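You operate a simulated robot arm through the tools that you are given. There is no shell and no other tool. Be economical: measure what you need, move in short steps, check, and stop when the job is done.

Carry out the task below with a simulated robot arm. There is one attempt and no reset: what you move stays moved.

TASK
On the top of the timber platform, make the wide timber and the short white pin change places.

It is judged by the outcome, as a careful person would: the job done as asked, and still so three seconds after it is handed in. It fails if anything else is knocked over, pushed out of place, dropped, spilled or broken.

THE ROBOT
A 6-joint arm with a two-finger parallel gripper, fixed in place. Base frame: the origin is at the foot of the arm, x ahead of it, y to its left, z up; the work surface is at about z = 580. Lengths are in mm, angles in rad, forces in N, time in s.
With the tool pointing down near the work surface it reaches from about 140 to 640 mm from the base axis. Its first joint turns from -1.152 to 1.152 rad. Payload 2.9 kg.
Tool frame: the origin (TCP) lies between the finger pads and is the grasp point; the fingertips stand 30 mm ahead of it; z points along the fingers, y is the line along which they close. The gripper opens to 110 mm. The fingers are 20 mm wide and 10 mm thick; the gripper's body (48 by 112 mm) begins 55 mm behind the TCP.
Orientation is that of the tool frame in the base frame, as [roll, pitch, yaw] about the fixed x, y, z axes, in that order (R = Rz(yaw) Ry(pitch) Rx(roll)). With the fingers straight down and closing along the base's y, the tool's x points along the base's -x, its y along +y and its z along -z.

THE INTERFACE
- The arm moves only by the tool step_arm. Its argument "moves" is a list of rows, each a list of 3 entries, a list of its own where there are three numbers: the shift along the tool's x, y, z in units of 40 mm (1.0 is 40 mm), then the turn, a rotation vector about the tool's x, y, z in units of 4 degrees (1.0 is 4 degrees), then the opening, from 0 (shut) to 1 (fully open). In form: [[[x, y, z], [rx, ry, rz], grip], ...]. A call has 1 to 20 rows; each row shifts and turns the commanded pose from where the row before left it, along the tool's axes as they then stand. A call with a number of a shift or a turn outside -1 to 1 is refused whole. A row lasts 0.2 s, in which the tool goes at most 50 mm and 0.15 rad; a call with a longer step from one row to the next is refused whole, and so is a gripper value outside its range. A pose out of reach is approached as far as the arm can. The call stops where the force on the tool passes 40 N (or 10 N more than at its start, if that is more) or the arm is blocked; 0.2 s more then pass. The fingers move at their own pace (about 108 mm/s each) and stop on an object; they squeeze with about 34 N. The grip force told is the motor's: it shows also when the fingers shut on nothing. Time passes only in rows, and 0.2 s behind the last, so rows that do not move let the fingers close. It gives the time, the measured TCP pose, the force on the tool (base axes), the opening and the grip force at its end, in the units of the frame above (readings bear some noise).
- Cameras (640 x 400 px; columns grow to the right, rows downward): "scene" is fixed at [60.7, 431, 1388.6]; the picture's right is [-0.91, -0.42, 0.00], its down [-0.24, 0.51, -0.82] and it looks along [0.34, -0.75, -0.57] (base axes); focal length 349 px, centre (320, 200). "wrist" rides on the gripper at [-36, 0, -57] in the tool frame; the picture's right is [0.00, -1.00, 0.00], its down [0.97, 0.00, -0.24] and it looks along [0.24, 0.00, 0.97] (tool axes); focal length 218 px, centre (320, 200).
- get_image(camera): a new picture of that camera. No time passes.
- measure_at(camera, pixels): for up to 12 pixels [column, row] of the newest picture of that camera ("zoom" is the newest enlarged one), the place [x, y, z] in the base frame of the surface seen there, good to about 2 mm, but the place of the scene camera against the robot may be out by one fixed shift of up to 12 mm in any direction. No time passes.
- zoom(camera, box): a new picture of the part [left, top, right, bottom] of that camera's present view, enlarged. No time passes.
- finish_job(): hands the job in; it is judged then, once.

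Work in short steps. Measure before you move; look again where a grasp or a placing could have gone wrong, and mend it. You have 80 turns and 54 pictures in all, the two below and enlarged ones among them. Open the gripper and draw the arm clear of the work before you hand the job in, unless the task says otherwise; then end with one line.

The tools are called after "Call:" as name(argument=value, ...) on one line, values as JSON. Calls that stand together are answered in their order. step_arm: Moves the arm, as the interface text tells. Its arguments: {"type":"object","properties":{"moves":{"type":"array"}},"required":["moves"]} The other tools are called the same way: get_image (camera) takes a picture; measure_at (camera, pixels) gives the place of the surface under pixels of a picture; zoom (camera, box) takes an enlarged picture of a part of a camera's view; finish_job () hands the job in.

At the start:

```text
time_s: 0.0
eef_pos: [268.1, -338.9, 870.8]
tool_rot: [-3.14, 0.0, 3.141]
force: [0.0, -0.2, 0.1]
finger_gap: 110.0
gripper_force: 0.1
```

scene: 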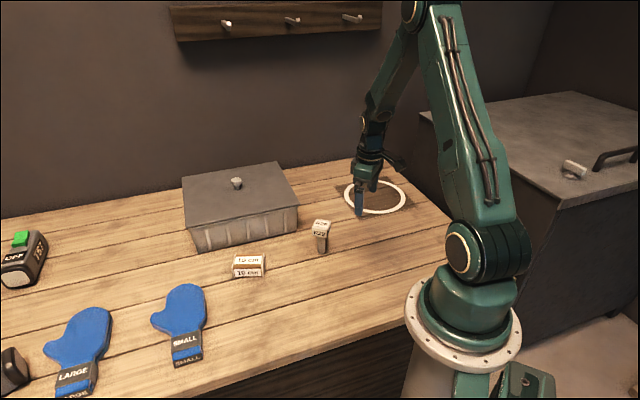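
wrist: 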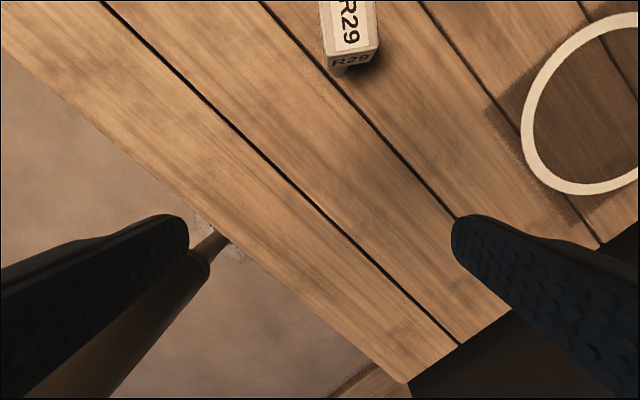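

I don't yet know which objects are meant, so I zoom into the scene first.

Call:
zoom(camera="scene", box=[170, 150, 430, 312])

Call:
zoom(camera="scene", box=[0, 200, 260, 400])

Call:
zoom(camera="scene", box=[160, 0, 400, 150])

Call:
zoom(camera="scene", box=[500, 120, 640, 208])

```text
2.46 times, centred on (300, 231) of scene
```

zoom: 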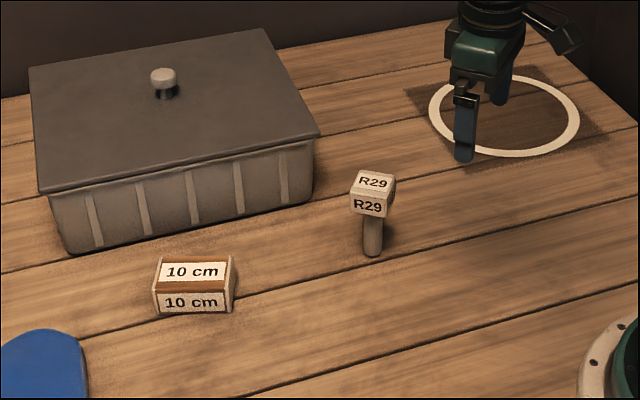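

```text
2.00 times, centred on (130, 300) of scene
```

zoom: 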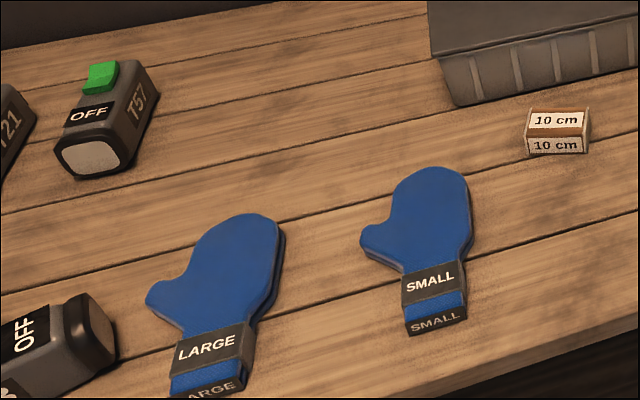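

```text
2.67 times, centred on (280, 75) of scene
```

zoom: 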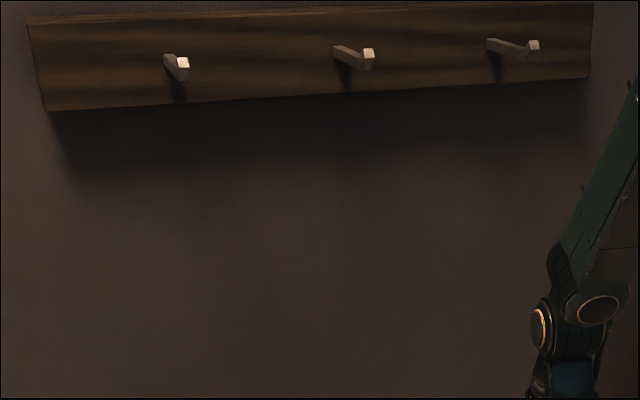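

```text
4.55 times, centred on (570, 164) of scene
```

zoom: 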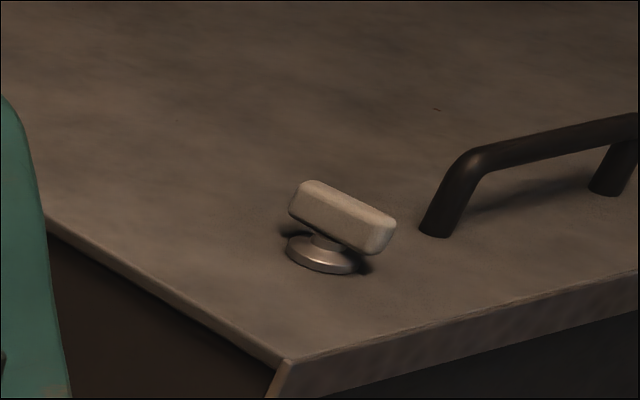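

The likely candidates are the "10 cm" block at about (249,266) and the R29 pin at about (321,235). I measure both, along with their surroundings.

Call:
measure_at(camera="scene", pixels=[[235, 257], [264, 256], [264, 275], [235, 277], [321, 222], [321, 233], [321, 250], [314, 220], [330, 222], [240, 300], [297, 236], [236, 180]])

Call:
zoom(camera="scene", box=[220, 205, 348, 285])

```text
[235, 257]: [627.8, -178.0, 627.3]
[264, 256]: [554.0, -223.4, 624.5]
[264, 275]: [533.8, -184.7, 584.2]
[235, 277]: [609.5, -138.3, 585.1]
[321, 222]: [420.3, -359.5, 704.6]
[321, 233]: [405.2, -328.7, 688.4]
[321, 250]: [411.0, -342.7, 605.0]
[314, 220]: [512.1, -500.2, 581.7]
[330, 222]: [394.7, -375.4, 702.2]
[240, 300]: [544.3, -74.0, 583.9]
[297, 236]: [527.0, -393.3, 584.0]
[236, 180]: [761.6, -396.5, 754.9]
```

```text
5.00 times, centred on (284, 245) of scene
```

zoom: 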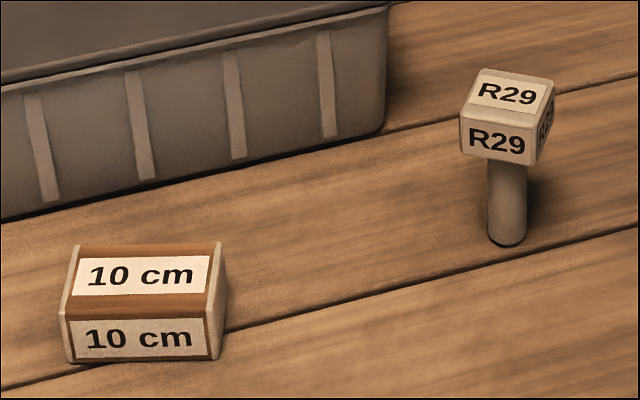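

The R29 pin stands about 125 mm tall, and the block is about 90 mm long and 42 mm high. There may be other pins or timbers hidden, so I survey with the wrist camera, moving high towards the middle.

Call:
step_arm(moves=[[[-0.5, 1, -0.5], [0, 0, 0], 1], [[-0.5, 1, -0.5], [0, 0, 0], 1], [[-0.5, 1, -0.5], [0, 0, 0], 1], [[-0.5, 1, -0.5], [0, 0, 0], 1], [[0, 1, 0], [0, 0, 0], 1], [[0, 1, 0], [0, 0, 0], 1]])

Call:
get_image(camera="wrist")

Call:
get_image(camera="scene")

```text
time_s: 1.4
eef_pos: [348.4, -101.8, 948.1]
tool_rot: [-3.14, -0.001, 3.139]
force: [0.1, -0.6, -0.5]
finger_gap: 109.8
gripper_force: 0.2
```

```text
46 pictures are left
```

wrist: 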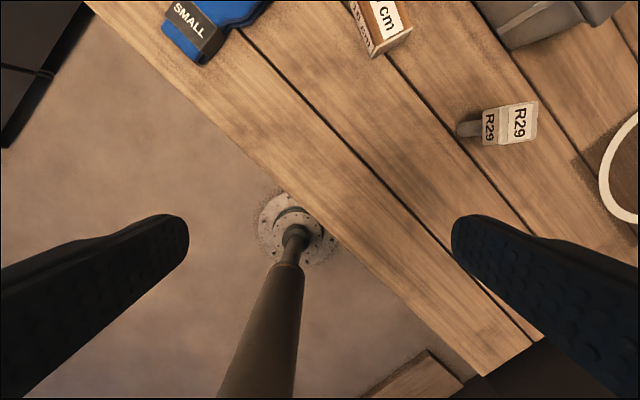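

```text
45 pictures are left
```

scene: 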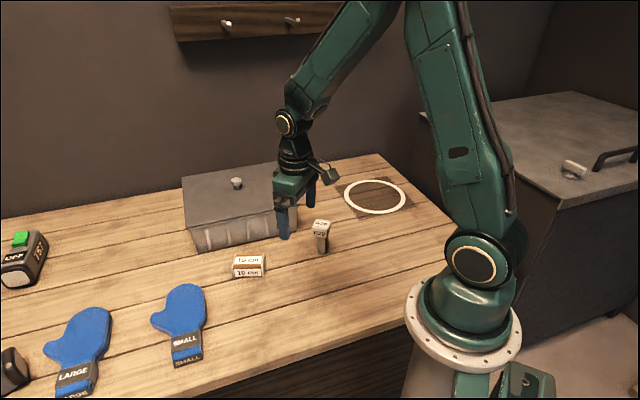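

Only one pin (R29) and one timber block ("10 cm") stand on the table, so those are the two to swap. The wrist camera measures more reliably, so I move it over them.

Call:
step_arm(moves=[[[-0.8, -0.7, 0.3], [0, 0, 0], 1], [[-0.8, -0.7, 0.3], [0, 0, 0], 1], [[-0.8, -0.7, 0.3], [0, 0, 0], 1], [[-0.8, -0.7, 0.3], [0, 0, 0], 1], [[-0.8, -0.7, 0.3], [0, 0, 0], 1]])

Call:
get_image(camera="wrist")

```text
time_s: 2.6
eef_pos: [511.4, -236.5, 892.9]
tool_rot: [-3.14, -0.001, -3.141]
force: [-0.2, 0.6, 0.3]
finger_gap: 109.9
gripper_force: 0.1
```

```text
44 pictures are left
```

wrist: 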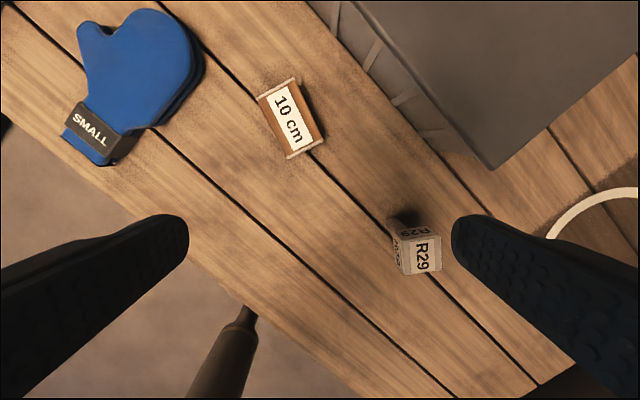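

Both are in view: the block top is at about (290,118) and the pin head top at about (424,247). I enlarge both and then measure.

Call:
zoom(camera="wrist", box=[230, 65, 486, 290])

Call:
measure_at(camera="wrist", pixels=[[259, 97], [289, 80], [320, 138], [291, 155], [290, 118], [404, 227], [439, 227], [441, 270], [405, 274], [423, 250], [406, 216], [300, 180]])

```text
1.78 times, centred on (358, 178) of wrist
```

zoom: 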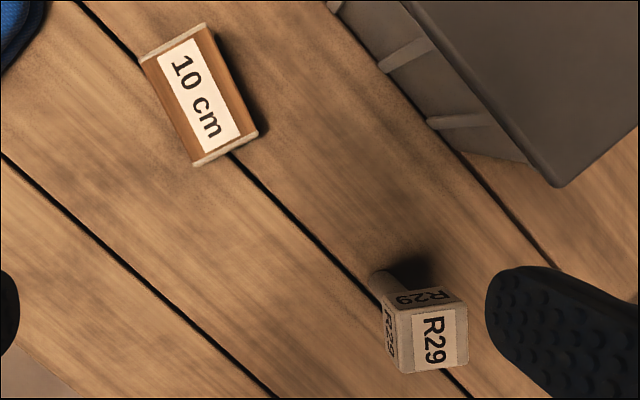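

```text
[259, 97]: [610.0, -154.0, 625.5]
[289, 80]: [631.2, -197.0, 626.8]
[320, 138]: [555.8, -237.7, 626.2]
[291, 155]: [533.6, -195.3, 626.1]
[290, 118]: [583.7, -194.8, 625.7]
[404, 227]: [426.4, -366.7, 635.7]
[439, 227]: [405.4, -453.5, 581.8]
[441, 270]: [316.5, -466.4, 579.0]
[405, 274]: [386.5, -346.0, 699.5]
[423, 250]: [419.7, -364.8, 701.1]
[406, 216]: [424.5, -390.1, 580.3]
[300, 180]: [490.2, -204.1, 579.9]
```

Call:
measure_at(camera="zoom", pixels=[[400, 313], [460, 306], [464, 358], [405, 369], [432, 338], [388, 302], [450, 292], [376, 276], [384, 272], [380, 280], [398, 340], [430, 298]])

Call:
zoom(camera="wrist", box=[376, 200, 456, 285])

```text
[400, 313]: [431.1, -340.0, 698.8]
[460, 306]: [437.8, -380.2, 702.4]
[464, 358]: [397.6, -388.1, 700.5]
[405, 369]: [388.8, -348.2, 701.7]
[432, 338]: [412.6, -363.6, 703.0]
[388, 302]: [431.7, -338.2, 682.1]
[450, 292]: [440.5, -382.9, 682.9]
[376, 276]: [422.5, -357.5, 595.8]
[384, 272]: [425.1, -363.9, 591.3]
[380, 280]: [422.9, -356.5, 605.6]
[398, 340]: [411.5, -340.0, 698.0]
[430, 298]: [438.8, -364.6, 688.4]
```

```text
4.71 times, centred on (416, 242) of wrist
```

zoom: 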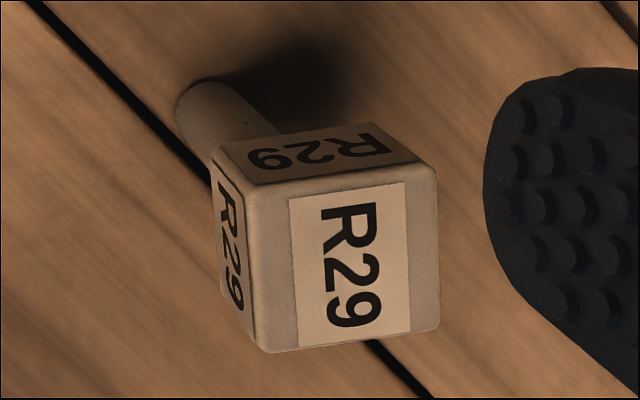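

The block is centred at (582.7,-196) with its top at 626, its long axis turned about 28° and a width of 48 mm. The pin head is centred at about (414,-364) with its top at 702 and its faces turned about 10°. I go over the block and turn the tool -28° about its z.

Call:
step_arm(moves=[[[-0.6, 0.34, 0.5], [0, 0, 0], 0.8], [[-0.6, 0.34, 0.5], [0, 0, 0], 0.8], [[-0.58, 0.33, 0.5], [0, 0, 0], 0.8], [[0, 0, 0.4], [0, 0, -1], 0.8], [[0, 0, 0.4], [0, 0, -1], 0.8], [[0, 0, 0.4], [0, 0, -1], 0.8], [[0, 0, 0.4], [0, 0, -1], 0.8], [[0, 0, 0.4], [0, 0, -1], 0.8], [[0, 0, 0.4], [0, 0, -1], 0.8], [[0, 0, 0.4], [0, 0, -1], 0.8], [[0, 0, 0], [0, 0, 0], 0.8]])

Call:
get_image(camera="wrist")

```text
time_s: 5.0
eef_pos: [579.5, -198.4, 720.9]
tool_rot: [-3.141, 0.002, -2.651]
force: [0.4, 0.2, 0.1]
finger_gap: 88.0
gripper_force: 0.2
```

```text
41 pictures are left
```

wrist: 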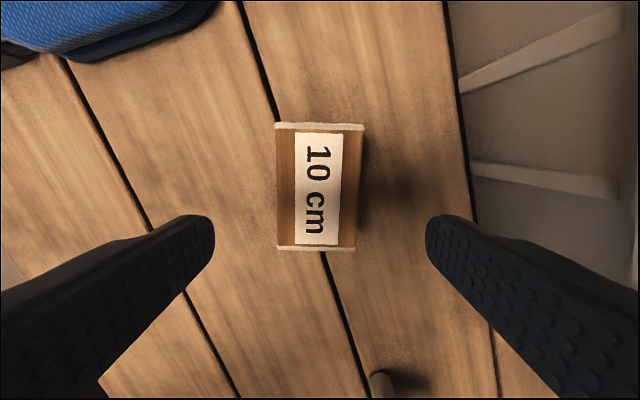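

The block is aligned with the fingers, and I check its centre before going down.

Call:
measure_at(camera="wrist", pixels=[[279, 126], [362, 128], [355, 248], [279, 248], [280, 190], [355, 190], [318, 190], [480, 230]])

```text
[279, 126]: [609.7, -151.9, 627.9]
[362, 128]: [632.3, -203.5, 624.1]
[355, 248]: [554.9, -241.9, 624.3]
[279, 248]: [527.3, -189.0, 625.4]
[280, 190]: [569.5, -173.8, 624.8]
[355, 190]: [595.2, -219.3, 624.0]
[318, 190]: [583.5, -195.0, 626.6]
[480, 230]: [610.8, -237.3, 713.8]
```

Call:
step_arm(moves=[[[-0.08, 0.01, 0.6], [0, 0, 0], 0.8], [[0, 0, 0.7], [0, 0, 0], 0.8], [[0, 0, 0.7], [0, 0, 0], 0.8], [[0, 0, 0.6], [0, 0, 0], 0.8], [[0, 0, 0], [0, 0, 0], 0.8], [[0, 0, 0], [0, 0, 0], 0.3], [[0, 0, 0], [0, 0, 0], 0.3], [[0, 0, 0], [0, 0, 0], 0.3]])

```text
time_s: 6.8
eef_pos: [580.8, -197.9, 615.8]
tool_rot: [-3.141, 0.001, -2.654]
force: [0.0, 0.8, 0.8]
finger_gap: 59.5
gripper_force: 34.1
```

The fingers hold at 59.5 mm with 34 N. I lift a little and look.

Call:
step_arm(moves=[[[0, 0, -0.3], [0, 0, 0], 0.3], [[0, 0, -0.5], [0, 0, 0], 0.3], [[0, 0, -0.7], [0, 0, 0], 0.3], [[0, 0, 0], [0, 0, 0], 0.3]])

Call:
get_image(camera="wrist")

Call:
zoom(camera="scene", box=[190, 170, 350, 290])

```text
time_s: 7.8
eef_pos: [582.9, -197.8, 676.5]
tool_rot: [3.141, 0.001, -2.653]
force: [0.5, 0.1, 0.5]
finger_gap: 33.0
gripper_force: 0.0
```

```text
40 pictures are left
```

wrist: 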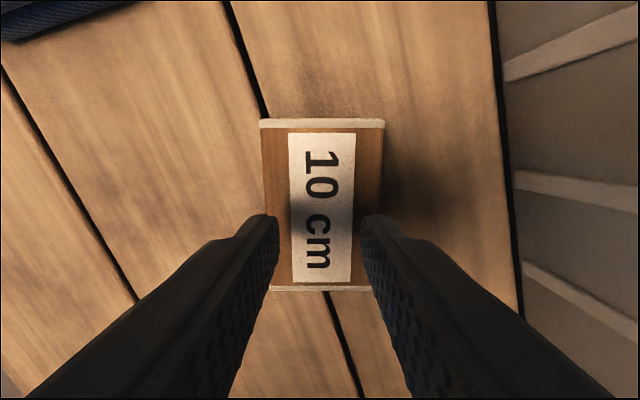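

```text
3.33 times, centred on (270, 230) of scene
```

zoom: 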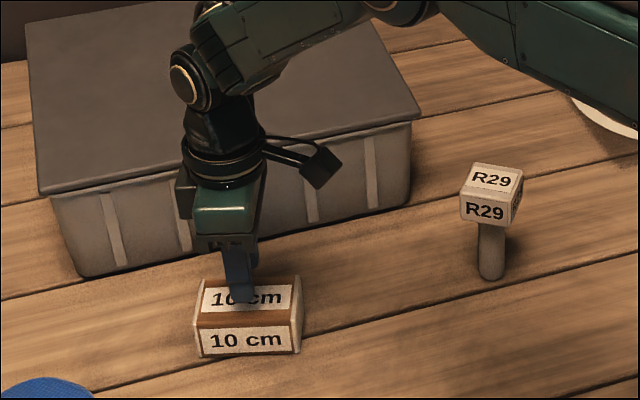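

The block slid out of the grip, because its sides appear to lean so that the base is wider than the top. I back off upwards and look at its shape closely.

Call:
step_arm(moves=[[[0, 0, -1], [0, 0, 0], 0.8], [[0, 0, -1], [0, 0, 0], 1], [[0.5, 0, -0.3], [0, 0, 0], 1], [[0, 0, 0], [0, 0, 0], 1]])

Call:
zoom(camera="scene", box=[225, 246, 273, 286])

Call:
zoom(camera="wrist", box=[240, 80, 400, 180])

```text
time_s: 8.8
eef_pos: [564.6, -203.6, 765.4]
tool_rot: [-3.141, -0.001, -2.652]
force: [0.7, 0.6, 0.9]
finger_gap: 110.0
gripper_force: 0.1
```

```text
10.00 times, centred on (249, 266) of scene
```

zoom: 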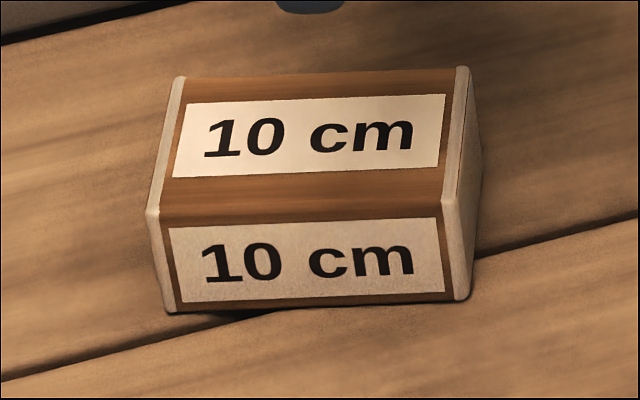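

```text
4.00 times, centred on (320, 130) of wrist
```

zoom: 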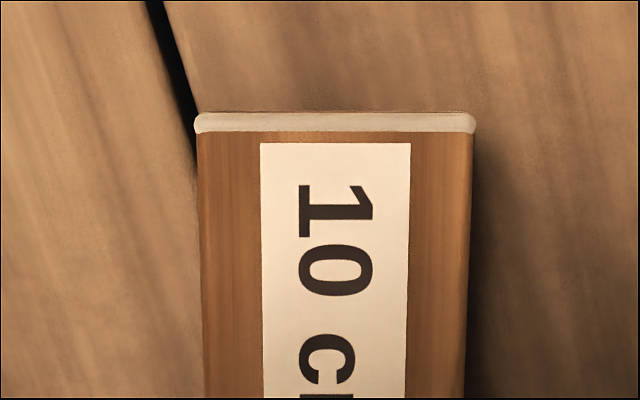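

The sides look vertical, so the brown faces are probably slippery and the pale end plates are the faces to grip, about 88 mm apart. I take a full wrist view to measure the length.

Call:
get_image(camera="wrist")

Call:
measure_at(camera="wrist", pixels=[[291, 109], [357, 109], [357, 112], [291, 112], [320, 110], [320, 111]])

```text
36 pictures are left
```

wrist: 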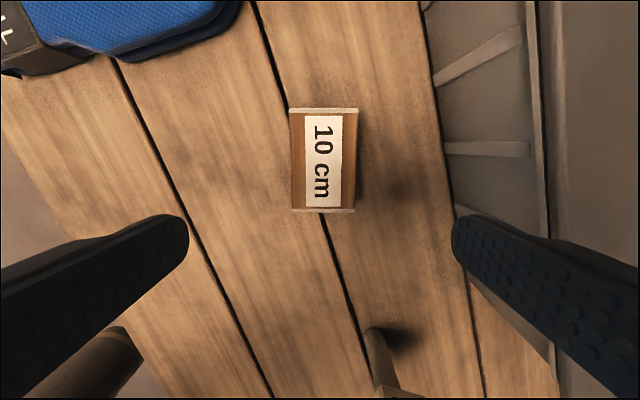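

```text
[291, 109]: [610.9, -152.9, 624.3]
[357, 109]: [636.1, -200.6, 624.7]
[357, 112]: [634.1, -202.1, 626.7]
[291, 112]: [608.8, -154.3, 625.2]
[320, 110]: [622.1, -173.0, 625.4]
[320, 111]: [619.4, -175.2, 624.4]
```

Call:
measure_at(camera="wrist", pixels=[[292, 209], [354, 209], [320, 208], [320, 211], [292, 160], [354, 160], [323, 160], [356, 160], [289, 160]])

```text
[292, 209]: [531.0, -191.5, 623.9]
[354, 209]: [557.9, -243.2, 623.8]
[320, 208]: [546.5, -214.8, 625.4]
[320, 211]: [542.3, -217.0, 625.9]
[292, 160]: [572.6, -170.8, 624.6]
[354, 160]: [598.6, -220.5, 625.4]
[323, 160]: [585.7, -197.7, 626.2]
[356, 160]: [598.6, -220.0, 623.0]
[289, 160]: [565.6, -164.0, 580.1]
```

The block is centred at about (584,-197), 89 mm long, with its long axis at about 27°. I turn the tool +91° about its z, slightly raised, so the fingers close along the length.

Call:
step_arm(moves=[[[0, 0, -0.5], [0, 0, 1], 1], [[0, 0, -0.5], [0, 0, 1], 1], [[0, 0, 0], [0, 0, 1], 1], [[0, 0, 0], [0, 0, 1], 1], [[0, 0, 0], [0, 0, 1], 1], [[0, 0, 0], [0, 0, 1], 1], [[0, 0, 0], [0, 0, 1], 1], [[0, 0, 0], [0, 0, 1], 1], [[0, 0, 0], [0, 0, 1], 1], [[0, 0, 0], [0, 0, 1], 1], [[0, 0, 0], [0, 0, 1], 1], [[0, 0, 0], [0, 0, 1], 1], [[0, 0, 0], [0, 0, 1], 1], [[0, 0, 0], [0, 0, 1], 1], [[0, 0, 0], [0, 0, 1], 1], [[0, 0, 0], [0, 0, 1], 1], [[0, 0, 0], [0, 0, 1], 1], [[0, 0, 0], [0, 0, 1], 1], [[0, 0, 0], [0, 0, 1], 1], [[0, 0, 0], [0, 0, 1], 1]])

Call:
step_arm(moves=[[[0, 0, 0.3], [0, 0, 1], 1], [[0, 0, 0.3], [0, 0, 1], 1], [[0, 0, 0.4], [0, 0, 0.7], 1], [[0, 0, 0], [0, 0, 0], 1]])

Call:
get_image(camera="wrist")

```text
time_s: 13.0
eef_pos: [563.8, -205.8, 805.9]
tool_rot: [-3.141, 0.001, 2.232]
force: [0.2, 0.5, 0.6]
finger_gap: 109.9
gripper_force: 0.1
```

```text
time_s: 14.0
eef_pos: [564.2, -205.8, 765.4]
tool_rot: [3.141, 0.0, 2.046]
force: [-0.3, 0.7, 0.6]
finger_gap: 110.1
gripper_force: 0.1
```

```text
35 pictures are left
```

wrist: 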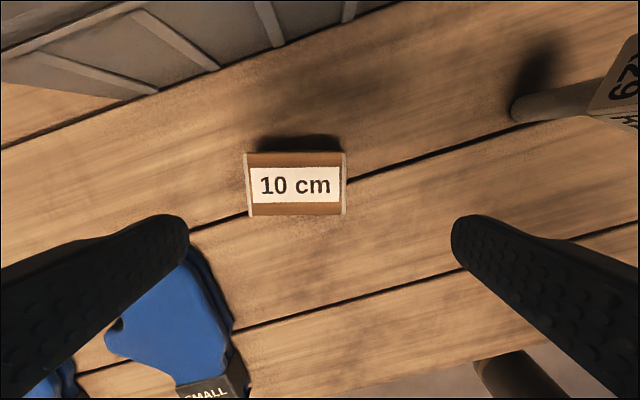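

The block is square to the fingers now. I re-measure its ends and the nearest glove edge at about (190,250).

Call:
measure_at(camera="wrist", pixels=[[246, 156], [246, 212], [346, 155], [345, 211], [296, 185], [195, 250], [205, 262], [160, 285], [155, 92]])

```text
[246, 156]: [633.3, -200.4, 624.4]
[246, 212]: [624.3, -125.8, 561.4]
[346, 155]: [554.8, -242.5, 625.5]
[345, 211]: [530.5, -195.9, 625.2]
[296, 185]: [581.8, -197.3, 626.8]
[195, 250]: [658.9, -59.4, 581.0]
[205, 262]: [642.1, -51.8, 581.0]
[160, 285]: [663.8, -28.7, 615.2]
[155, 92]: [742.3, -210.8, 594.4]
```

Call:
step_arm(moves=[[[-0.04, 0.51, 0.2], [0, 0, 0], 1], [[0, 0, 0.8], [0, 0, 0], 1], [[0, 0, 0.9], [0, 0, 0], 1], [[0, 0, 0.3], [0, 0, 0], 1], [[0, 0, 0], [0, 0, 0], 1]])

Call:
get_image(camera="wrist")

```text
time_s: 15.2
eef_pos: [581.9, -198.6, 677.6]
tool_rot: [-3.141, -0.001, 2.046]
force: [1.1, -0.4, -0.1]
finger_gap: 109.9
gripper_force: 0.1
```

```text
34 pictures are left
```

wrist: 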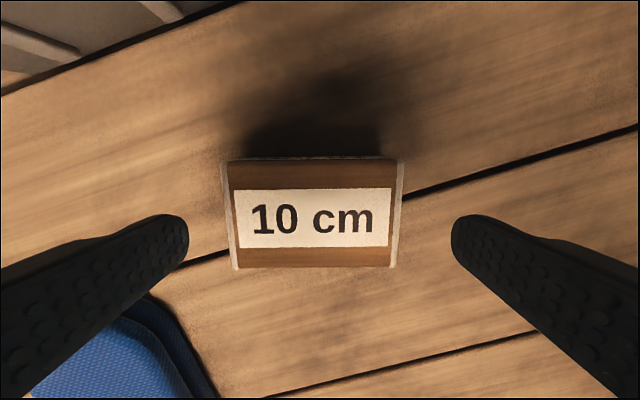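

The block is centred between the fingers, so I go down and grip its end plates.

Call:
step_arm(moves=[[[0, 0.03, 0.6], [0, 0, 0], 1], [[0, 0, 0.6], [0, 0, 0], 1], [[0, 0, 0.33], [0, 0, 0], 1], [[0, 0, 0], [0, 0, 0], 1], [[0, 0, 0], [0, 0, 0], 0.5], [[0, 0, 0], [0, 0, 0], 0.5], [[0, 0, 0], [0, 0, 0], 0.5]])

Call:
step_arm(moves=[[[0, 0, -0.2], [0, 0, 0], 0.5], [[0, 0, -0.3], [0, 0, 0], 0.5], [[0, 0, -0.4], [0, 0, 0], 0.5], [[0, 0, 0], [0, 0, 0], 0.5]])

Call:
get_image(camera="wrist")

Call:
zoom(camera="scene", box=[190, 170, 350, 290])

```text
time_s: 16.8
eef_pos: [584.2, -197.6, 615.9]
tool_rot: [3.141, -0.001, 2.046]
force: [0.7, 0.3, -0.5]
finger_gap: 93.6
gripper_force: 33.7
```

```text
time_s: 17.8
eef_pos: [584.8, -196.6, 652.9]
tool_rot: [-3.141, 0.001, 2.045]
force: [-0.3, 0.2, -0.5]
finger_gap: 93.5
gripper_force: 33.8
```

```text
33 pictures are left
```

wrist: 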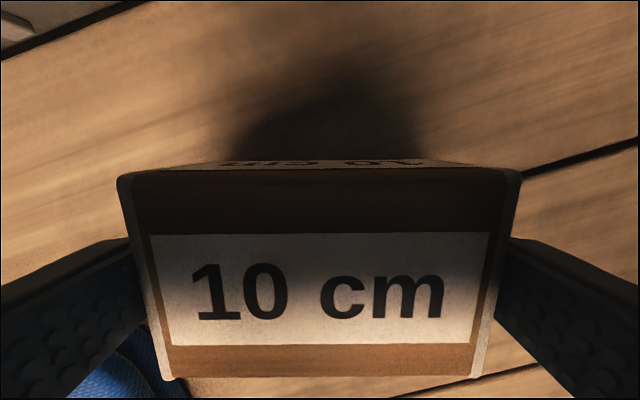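

```text
3.33 times, centred on (270, 230) of scene
```

zoom: 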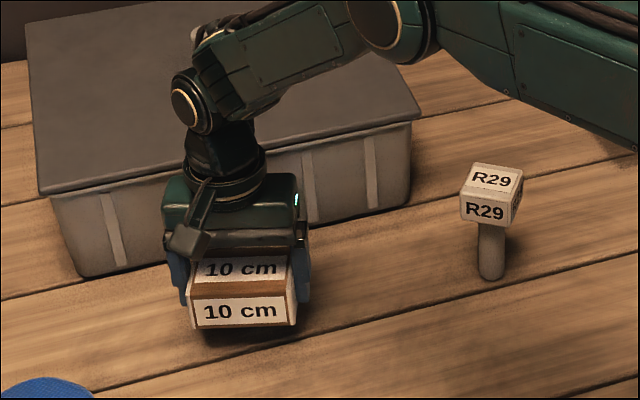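

The block is held level at 93.5 mm. I carry it to a free temporary spot at (430,-200) and set it down.

Call:
step_arm(moves=[[[0.42, -0.87, 0], [0, 0, 0], 0.5], [[0.42, -0.87, 0], [0, 0, 0], 0.5], [[0.42, -0.87, 0], [0, 0, 0], 0.5], [[0.42, -0.87, 0], [0, 0, 0], 0.5], [[0, 0, 0.3], [0, 0, 0], 0.5], [[0, 0, 0.3], [0, 0, 0], 0.5], [[0, 0, 0.2], [0, 0, 0], 0.5], [[0, 0, 0.08], [0, 0, 0], 0.5], [[0, 0, 0], [0, 0, 0], 0.5]])

```text
time_s: 19.8
eef_pos: [431.5, -200.4, 617.0]
tool_rot: [-3.142, -0.001, 2.047]
force: [-0.5, 0.2, -1.7]
finger_gap: 93.5
gripper_force: 33.5
```

Call:
step_arm(moves=[[[0, 0, 0.03], [0, 0, 0], 0.5], [[0, 0, 0], [0, 0, 0], 0.5], [[0, 0, 0], [0, 0, 0], 1], [[0, 0, 0], [0, 0, 0], 1], [[0, 0, -0.5], [0, 0, 0], 1], [[0, 0, -1], [0, 0, 0], 1], [[0, 0, -1], [0, 0, 0], 1], [[0, 0, -1], [0, 0, 0], 1], [[0, 0, -0.5], [0, 0, 0], 1], [[0, 0, 0], [0, 0, 0], 1]])

Call:
get_image(camera="wrist")

Call:
get_image(camera="scene")

```text
time_s: 22.0
eef_pos: [431.8, -200.2, 777.7]
tool_rot: [-3.141, 0.0, 2.046]
force: [-0.1, 0.4, 0.0]
finger_gap: 110.0
gripper_force: 0.1
```

```text
31 pictures are left
```

wrist: 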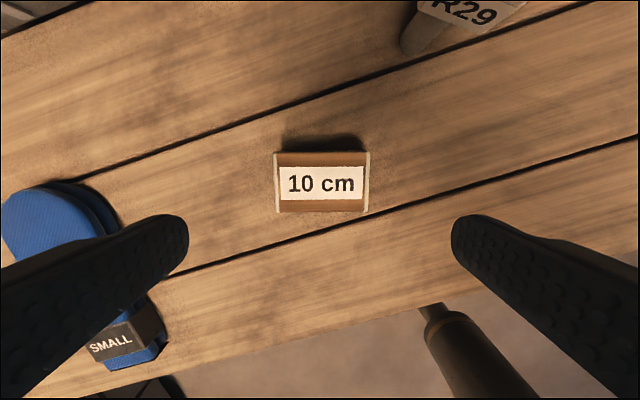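

```text
30 pictures are left
```

scene: 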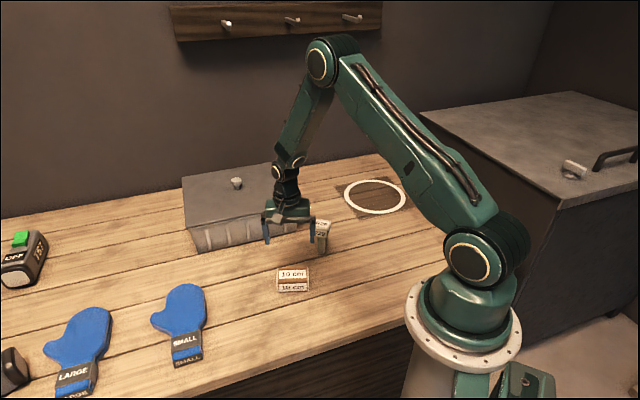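

The block rests safely at (431,-200). Next I go over the pin at a safe height and turn about +17° so the fingers are square to its head.

Call:
step_arm(moves=[[[-0.6, -0.4, -0.5], [0, 0, 0], 1], [[-0.75, -0.5, -0.4], [0, 0, 0.3], 1], [[-0.7, -0.45, 0], [0, 0, 1], 1], [[-0.7, -0.4, 0], [0, 0, 1], 1], [[-0.7, -0.4, 0], [0, 0, 1], 1], [[0, 0, 0], [0, 0, 1], 1], [[0, 0, 0], [0, 0, 0], 1]])

Call:
get_image(camera="wrist")

```text
time_s: 23.6
eef_pos: [409.8, -363.1, 811.2]
tool_rot: [-3.141, 0.0, 1.744]
force: [0.0, -0.4, -0.1]
finger_gap: 110.2
gripper_force: 0.0
```

```text
29 pictures are left
```

wrist: 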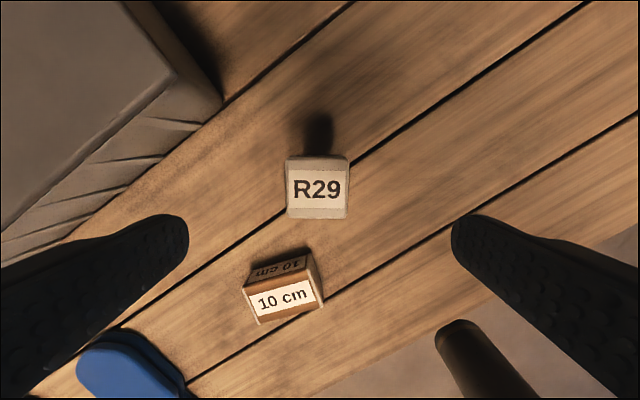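

Call:
measure_at(camera="wrist", pixels=[[287, 162], [345, 161], [346, 214], [288, 215], [287, 190], [345, 190], [317, 188], [317, 160], [317, 215]])

Call:
zoom(camera="wrist", box=[264, 110, 376, 235])

```text
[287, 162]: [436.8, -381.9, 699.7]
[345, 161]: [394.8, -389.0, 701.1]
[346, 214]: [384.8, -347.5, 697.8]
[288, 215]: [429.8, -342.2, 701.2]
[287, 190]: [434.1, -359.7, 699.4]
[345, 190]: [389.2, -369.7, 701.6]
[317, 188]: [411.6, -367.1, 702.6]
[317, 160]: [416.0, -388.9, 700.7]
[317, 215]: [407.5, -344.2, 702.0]
```

```text
3.20 times, centred on (320, 172) of wrist
```

zoom: 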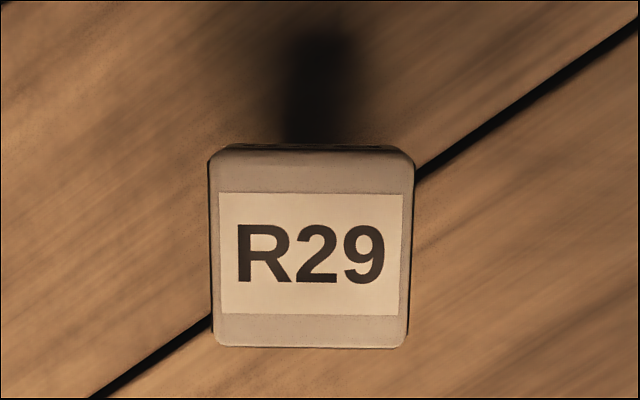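

The pin head is centred at (411.6,-366) and is about 45 mm square. I go down to grip it with the TCP at z about 681.

Call:
step_arm(moves=[[[-0.08, 0.03, 0.5], [0, 0, 0], 1], [[0, 0, 0.8], [0, 0, 0], 1], [[0, 0, 0.8], [0, 0, 0], 1], [[0, 0, 0.8], [0, 0, 0], 1], [[0, 0, 0.35], [0, 0, 0], 1], [[0, 0, 0], [0, 0, 0], 1], [[0, 0, 0], [0, 0, 0], 0.6], [[0, 0, 0], [0, 0, 0], 0.3], [[0, 0, 0], [0, 0, 0], 0.2], [[0, 0, 0], [0, 0, 0], 0.2]])

Call:
zoom(camera="scene", box=[240, 170, 400, 290])

```text
time_s: 25.8
eef_pos: [409.9, -364.4, 682.0]
tool_rot: [-3.141, -0.001, 1.744]
force: [2.3, 0.0, 0.6]
finger_gap: 49.9
gripper_force: 34.0
```

```text
3.33 times, centred on (320, 230) of scene
```

zoom: 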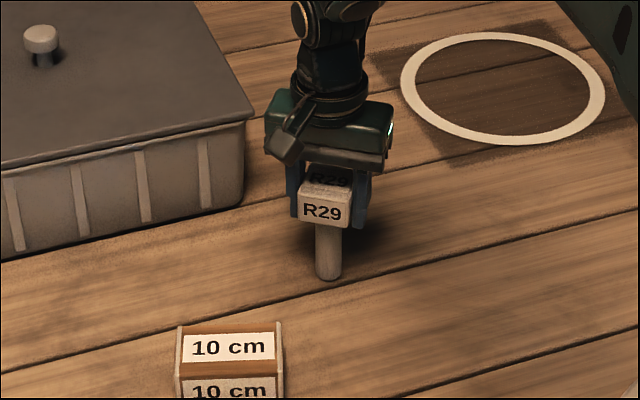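

The grip holds at 49.9 mm with 34 N and the pin is upright. I lift a little and check for slipping.

Call:
step_arm(moves=[[[0, 0, -0.15], [0, 0, 0], 0.2], [[0, 0, -0.3], [0, 0, 0], 0.2], [[0, 0, -0.4], [0, 0, 0], 0.2], [[0, 0, 0], [0, 0, 0], 0.2]])

Call:
zoom(camera="scene", box=[240, 170, 400, 290])

Call:
get_image(camera="wrist")

```text
time_s: 26.8
eef_pos: [409.6, -364.3, 716.1]
tool_rot: [-3.141, 0.001, 1.746]
force: [-1.7, 0.2, -3.9]
finger_gap: 49.7
gripper_force: 34.0
```

```text
3.33 times, centred on (320, 230) of scene
```

zoom: 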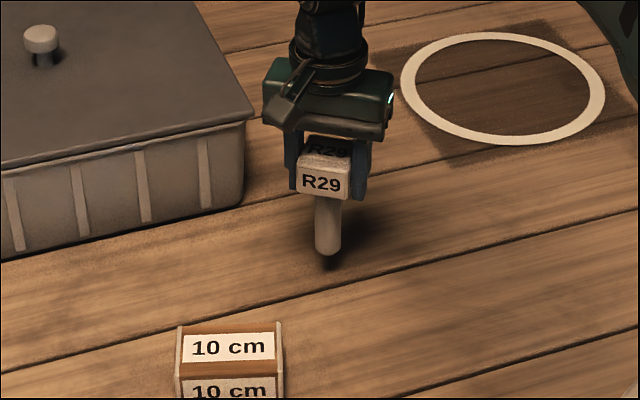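

```text
25 pictures are left
```

wrist: 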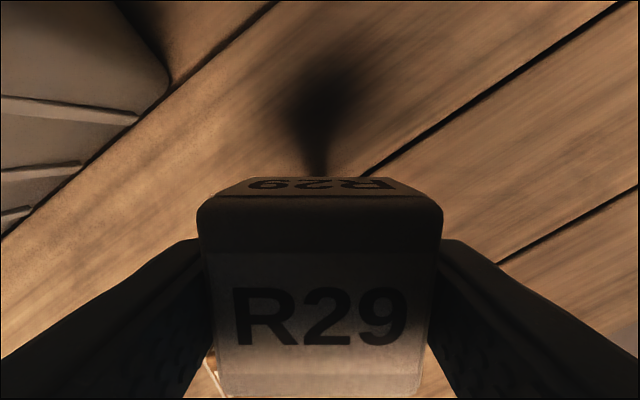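

The pin hangs straight with no slip. I raise it a bit more and carry it over the block's old place at (583.5,-197).

Call:
step_arm(moves=[[[0, 0, -0.6], [0, 0, 0], 0.2], [[0.3, 0.43, 0], [0, 0, 0], 0.2], [[0.48, 0.7, 0], [0, 0, 0], 0.2], [[0.5, 0.72, 0], [0, 0, 0], 0.2], [[0.5, 0.72, 0], [0, 0, 0], 0.2], [[0.5, 0.72, 0], [0, 0, 0], 0.2], [[0.5, 0.72, 0], [0, 0, 0], 0.2], [[0.4, 0.6, 0], [0, 0, 0], 0.2], [[0.24, 0.39, 0], [0, 0, 0], 0.2], [[0, 0, 0], [0, 0, 0], 0.2], [[0, 0, 0], [0, 0, 0], 0.2]])

Call:
get_image(camera="scene")

```text
time_s: 29.2
eef_pos: [585.5, -194.7, 742.1]
tool_rot: [3.141, -0.001, 1.744]
force: [-0.1, -0.6, -3.5]
finger_gap: 49.9
gripper_force: 34.1
```

```text
24 pictures are left
```

scene: 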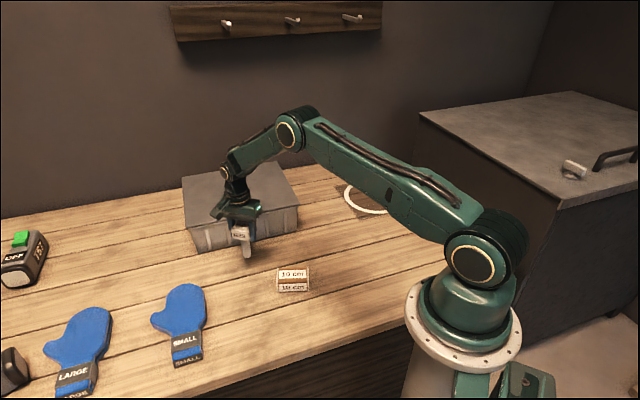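

Call:
step_arm(moves=[[[0, -0.04, 0.4], [0, 0, 0], 0.2], [[0, 0, 0.5], [0, 0, 0], 0.2], [[0, 0, 0.3], [0, 0, 0], 0.2], [[0, 0, 0.15], [0, 0, 0], 0.2], [[0, 0, 0.05], [0, 0, 0], 0.2], [[0, 0, 0], [0, 0, 0], 0.2], [[0, 0, 0], [0, 0, 0], 0.2]])

Call:
zoom(camera="scene", box=[190, 190, 310, 280])

```text
time_s: 30.8
eef_pos: [582.2, -196.9, 685.6]
tool_rot: [-3.141, 0.0, 1.746]
force: [0.5, -0.5, -4.1]
finger_gap: 49.8
gripper_force: 33.7
```

```text
4.44 times, centred on (250, 235) of scene
```

zoom: 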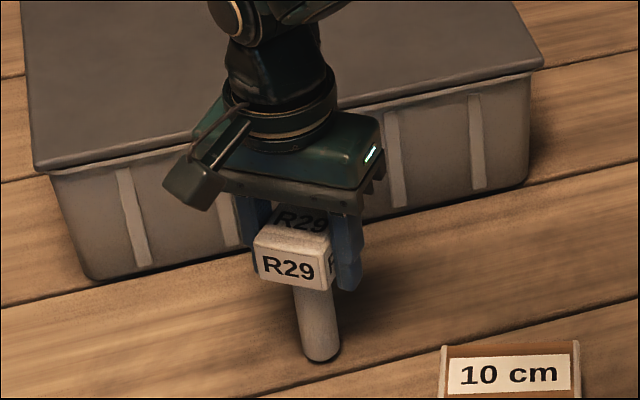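

The shaft is vertical and a few mm above the table. I lower it gently until the weight comes off.

Call:
step_arm(moves=[[[0, 0, 0.04], [0, 0, 0], 0.2], [[0, 0, 0.03], [0, 0, 0], 0.2], [[0, 0, 0], [0, 0, 0], 0.2]])

```text
time_s: 31.6
eef_pos: [580.3, -197.2, 682.9]
tool_rot: [-3.141, 0.002, 1.746]
force: [0.5, -0.9, -4.7]
finger_gap: 49.9
gripper_force: 34.8
```

Call:
step_arm(moves=[[[0, 0.05, 0.03], [0, 0, 0], 0.2], [[0, 0, 0], [0, 0, 0], 0.2]])

```text
time_s: 32.2
eef_pos: [584.5, -195.7, 682.3]
tool_rot: [-3.141, 0.002, 1.744]
force: [-5.8, -2.5, 9.4]
finger_gap: 49.6
gripper_force: 34.1
```

The pin is in contact (+9 N). I ease off slightly and then open the fingers in small steps.

Call:
step_arm(moves=[[[0, -0.02, -0.01], [0, 0, 0], 0.2], [[0, 0, 0], [0, 0, 0], 0.2]])

Call:
get_image(camera="wrist")

```text
time_s: 32.8
eef_pos: [582.9, -196.4, 682.4]
tool_rot: [3.139, 0.002, 1.744]
force: [0.7, -3.9, 9.2]
finger_gap: 49.7
gripper_force: 34.2
```

```text
22 pictures are left
```

wrist: 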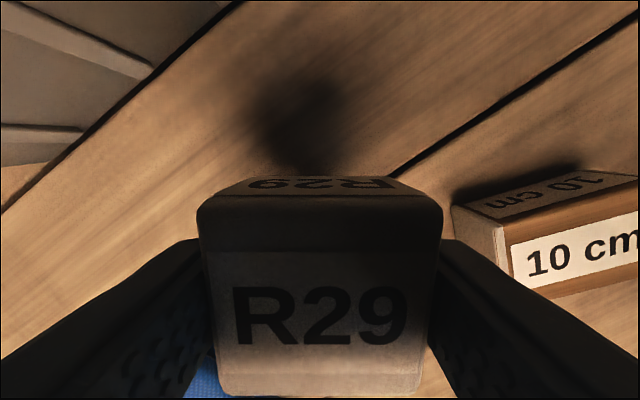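

Call:
step_arm(moves=[[[0, 0, 0], [0, 0, 0], 0.48], [[0, 0, 0], [0, 0, 0], 0.55], [[0, 0, 0], [0, 0, 0], 0.7], [[0, 0, 0], [0, 0, 0], 0.9], [[0, 0, 0], [0, 0, 0], 0.9]])

Call:
zoom(camera="scene", box=[190, 190, 310, 280])

Call:
get_image(camera="wrist")

```text
time_s: 34.0
eef_pos: [583.3, -196.5, 681.4]
tool_rot: [3.141, 0.0, 1.745]
force: [0.2, -0.2, 0.0]
finger_gap: 98.9
gripper_force: 0.0
```

```text
4.44 times, centred on (250, 235) of scene
```

zoom: 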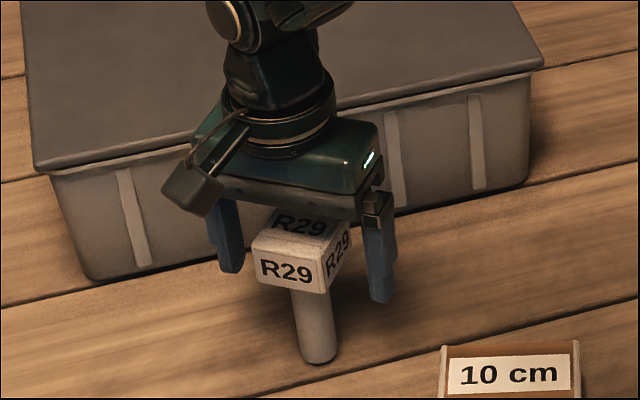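

```text
20 pictures are left
```

wrist: 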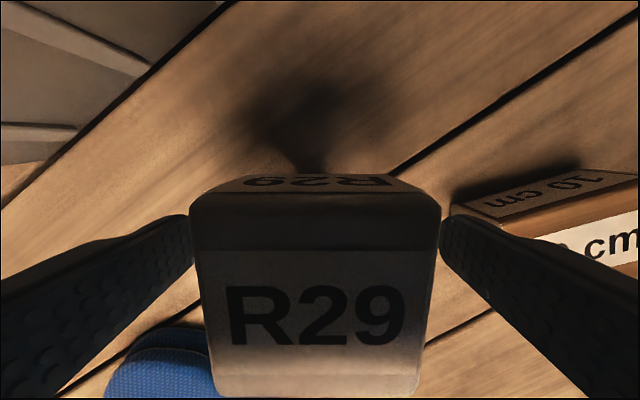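

The pin stands freely. I raise the arm straight up and look.

Call:
step_arm(moves=[[[0, 0, -0.3], [0, 0, 0], 1], [[0, 0, -0.7], [0, 0, 0], 1], [[0, 0, -1], [0, 0, 0], 1], [[0, 0, -1], [0, 0, 0], 1], [[0, 0, -0.5], [0, 0, 0], 1], [[0, 0, 0], [0, 0, 0], 1]])

Call:
get_image(camera="wrist")

Call:
zoom(camera="scene", box=[190, 190, 310, 280])

```text
time_s: 35.4
eef_pos: [583.4, -198.2, 821.1]
tool_rot: [3.14, 0.0, 1.745]
force: [-0.4, 0.4, 0.2]
finger_gap: 109.8
gripper_force: 0.1
```

```text
19 pictures are left
```

wrist: 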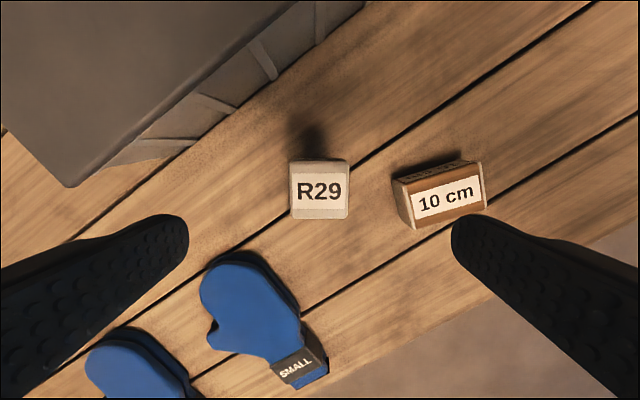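

```text
4.44 times, centred on (250, 235) of scene
```

zoom: 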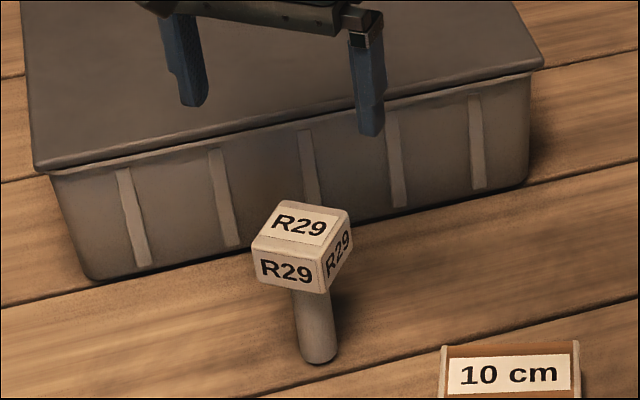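

The pin stands upright at the block's old place. I measure both objects.

Call:
measure_at(camera="wrist", pixels=[[292, 163], [347, 163], [346, 215], [293, 215], [319, 190], [395, 187], [480, 165], [485, 203], [415, 226], [440, 195]])

```text
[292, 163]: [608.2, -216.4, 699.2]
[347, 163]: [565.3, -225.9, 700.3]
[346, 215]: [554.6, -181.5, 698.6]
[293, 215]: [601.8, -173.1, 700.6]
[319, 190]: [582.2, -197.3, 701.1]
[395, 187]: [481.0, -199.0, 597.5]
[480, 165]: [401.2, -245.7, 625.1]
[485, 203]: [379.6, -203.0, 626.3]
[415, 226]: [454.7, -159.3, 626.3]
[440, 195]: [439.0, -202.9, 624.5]
```

Pin is at (582,-198) and level. I go back over the block at (431,-200), turn back 17° and come down to 680 to check the alignment.

Call:
step_arm(moves=[[[0.15, -0.94, 0], [0, 0, 0], 1], [[0.15, -0.94, 0], [0, 0, 0], 1], [[0.15, -0.94, 0], [0, 0, 0], 1], [[0.15, -0.94, 0], [0, 0, 0], 1], [[0, 0, 0], [0, 0, -1], 1], [[0, 0, 0.5], [0, 0, -1], 1], [[0, 0, 0.8], [0, 0, -1], 1], [[0, 0, 0.8], [0, 0, -1], 1], [[0, 0, 0.8], [0, 0, -0.3], 1], [[0, 0, 0.6], [0, 0, 0], 1], [[0, 0, 0], [0, 0, 0], 1], [[0, 0, 0], [0, 0, 0], 1]])

Call:
get_image(camera="wrist")

```text
time_s: 38.0
eef_pos: [431.6, -198.5, 680.1]
tool_rot: [3.141, 0.001, 2.045]
force: [-0.1, 0.4, -0.2]
finger_gap: 110.2
gripper_force: 0.2
```

```text
17 pictures are left
```

wrist: 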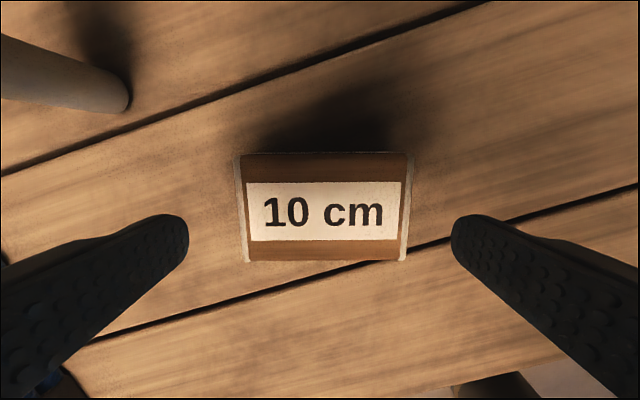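

Centred; I go down, grip and lift.

Call:
step_arm(moves=[[[-0.04, -0.02, 0.6], [0, 0, 0], 1], [[0, 0, 0.6], [0, 0, 0], 1], [[0, 0, 0.4], [0, 0, 0], 1], [[0, 0, 0], [0, 0, 0], 1], [[0, 0, 0], [0, 0, 0], 0.5], [[0, 0, 0], [0, 0, 0], 0.5], [[0, 0, 0], [0, 0, 0], 0.5]])

Call:
step_arm(moves=[[[0, 0, -0.3], [0, 0, 0], 0.5], [[0, 0, -0.6], [0, 0, 0], 0.5], [[0, 0, -0.6], [0, 0, 0], 0.5], [[0, 0, 0], [0, 0, 0], 0.5]])

```text
time_s: 39.6
eef_pos: [430.2, -199.7, 617.4]
tool_rot: [-3.141, 0.0, 2.046]
force: [0.2, -0.4, -0.2]
finger_gap: 93.3
gripper_force: 34.0
```

```text
time_s: 40.6
eef_pos: [432.8, -200.3, 677.1]
tool_rot: [-3.142, 0.0, 2.045]
force: [-0.2, 0.4, -0.4]
finger_gap: 93.7
gripper_force: 33.7
```

The block is held again. I carry it to the pin's old place at (411.6,-366) and lower it.

Call:
step_arm(moves=[[[-0.686, -0.47, 0], [0, 0, 0], 0.5], [[-0.686, -0.47, 0], [0, 0, 0], 0.5], [[-0.686, -0.47, 0], [0, 0, 0], 0.5], [[-0.686, -0.47, 0], [0, 0, 0], 0.5], [[-0.686, -0.47, 0], [0, 0, 0], 0.5], [[0, 0, 0.5], [0, 0, 0], 0.5], [[0, 0, 0.5], [0, 0, 0], 0.5], [[0, 0, 0.3], [0, 0, 0], 0.5], [[0, 0, 0.13], [0, 0, 0], 0.5], [[0, 0, 0], [0, 0, 0], 0.5]])

```text
time_s: 42.8
eef_pos: [410.4, -363.2, 621.0]
tool_rot: [3.141, 0.001, 2.046]
force: [0.3, 0.3, -1.0]
finger_gap: 93.3
gripper_force: 33.4
```

Call:
step_arm(moves=[[[-0.07, 0, 0], [0, 0, 0], 0.5], [[0, 0, 0.05], [0, 0, 0], 0.5], [[0, 0, 0.03], [0, 0, 0], 0.5], [[0, 0, 0], [0, 0, 0], 0.5]])

```text
time_s: 43.8
eef_pos: [412.2, -367.0, 616.9]
tool_rot: [-3.141, 0.001, 2.045]
force: [-0.2, -0.9, -1.0]
finger_gap: 93.7
gripper_force: 34.3
```

Call:
step_arm(moves=[[[0, 0, 0.025], [0, 0, 0], 0.5], [[0, 0, 0], [0, 0, 0], 0.5], [[0, 0, 0], [0, 0, 0], 0.9], [[0, 0, 0], [0, 0, 0], 1], [[0, 0, 0], [0, 0, 0], 1], [[0, 0, -0.4], [0, 0, 0], 1], [[0, 0, -1], [0, 0, 0], 1], [[0, 0, -1], [0, 0, 0], 1], [[0, 0, -1], [0, 0, 0], 1], [[0, 0, -1], [0, 0, 0], 1], [[0, 0, 0], [0, 0, 0], 1]])

Call:
get_image(camera="wrist")

Call:
get_image(camera="scene")

```text
time_s: 46.2
eef_pos: [410.0, -367.3, 794.6]
tool_rot: [3.14, 0.001, 2.047]
force: [-0.3, 0.3, 0.3]
finger_gap: 109.8
gripper_force: 0.0
```

```text
16 pictures are left
```

wrist: 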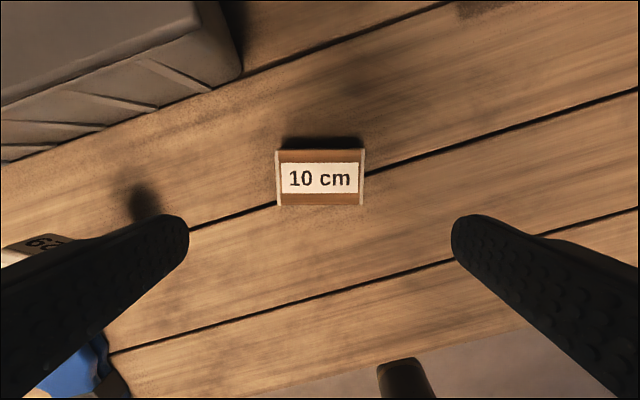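

```text
15 pictures are left
```

scene: 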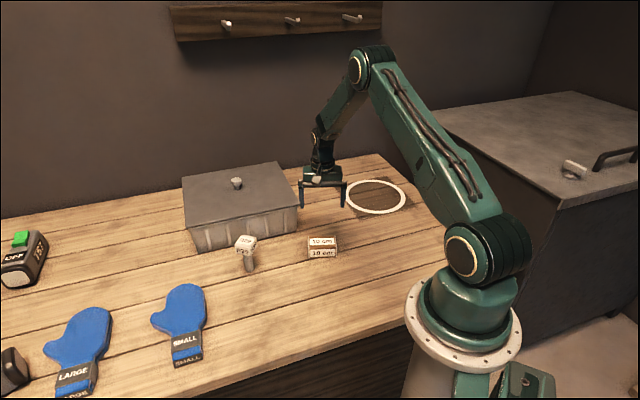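

The block sits at the pin's old place and the pin stands at the block's. I check the block's position and draw the arm up and back.

Call:
measure_at(camera="wrist", pixels=[[277, 151], [364, 151], [363, 204], [278, 204], [320, 178]])

Call:
step_arm(moves=[[[0, 0, -1], [0, 0, 0], 1], [[0, 0, -1], [0, 0, 0], 1], [[0, -1, 0], [0, 0, 0], 1], [[0, -1, 0], [0, 0, 0], 1], [[0, -1, 0], [0, 0, 0], 1], [[0, 0, 0], [0, 0, 0], 1]])

Call:
zoom(camera="scene", box=[190, 190, 390, 300])

```text
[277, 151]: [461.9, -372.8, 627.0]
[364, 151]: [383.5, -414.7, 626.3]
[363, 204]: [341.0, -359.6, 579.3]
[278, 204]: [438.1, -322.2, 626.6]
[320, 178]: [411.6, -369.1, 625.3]
```

```text
time_s: 47.6
eef_pos: [305.3, -422.7, 872.7]
tool_rot: [-3.14, 0.0, 2.046]
force: [-0.6, -0.1, 0.3]
finger_gap: 109.9
gripper_force: 0.0
```

```text
3.20 times, centred on (290, 245) of scene
```

zoom: 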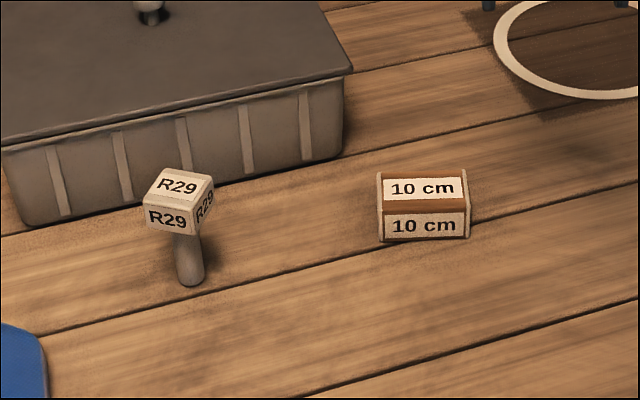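

The block is centred at about (411,-368) and the pin at about (582,-198). Both are upright, nothing else has moved and the arm is clear, so I hand the job in.

Call:
finish_job()

```text
The job is handed in.
```

The wide timber ("10 cm" block) and the short white pin (R29) have changed places on the timber tabletop, each within about 3 mm of the other's old spot; both were standing upright and nothing else had moved when I handed the job in.
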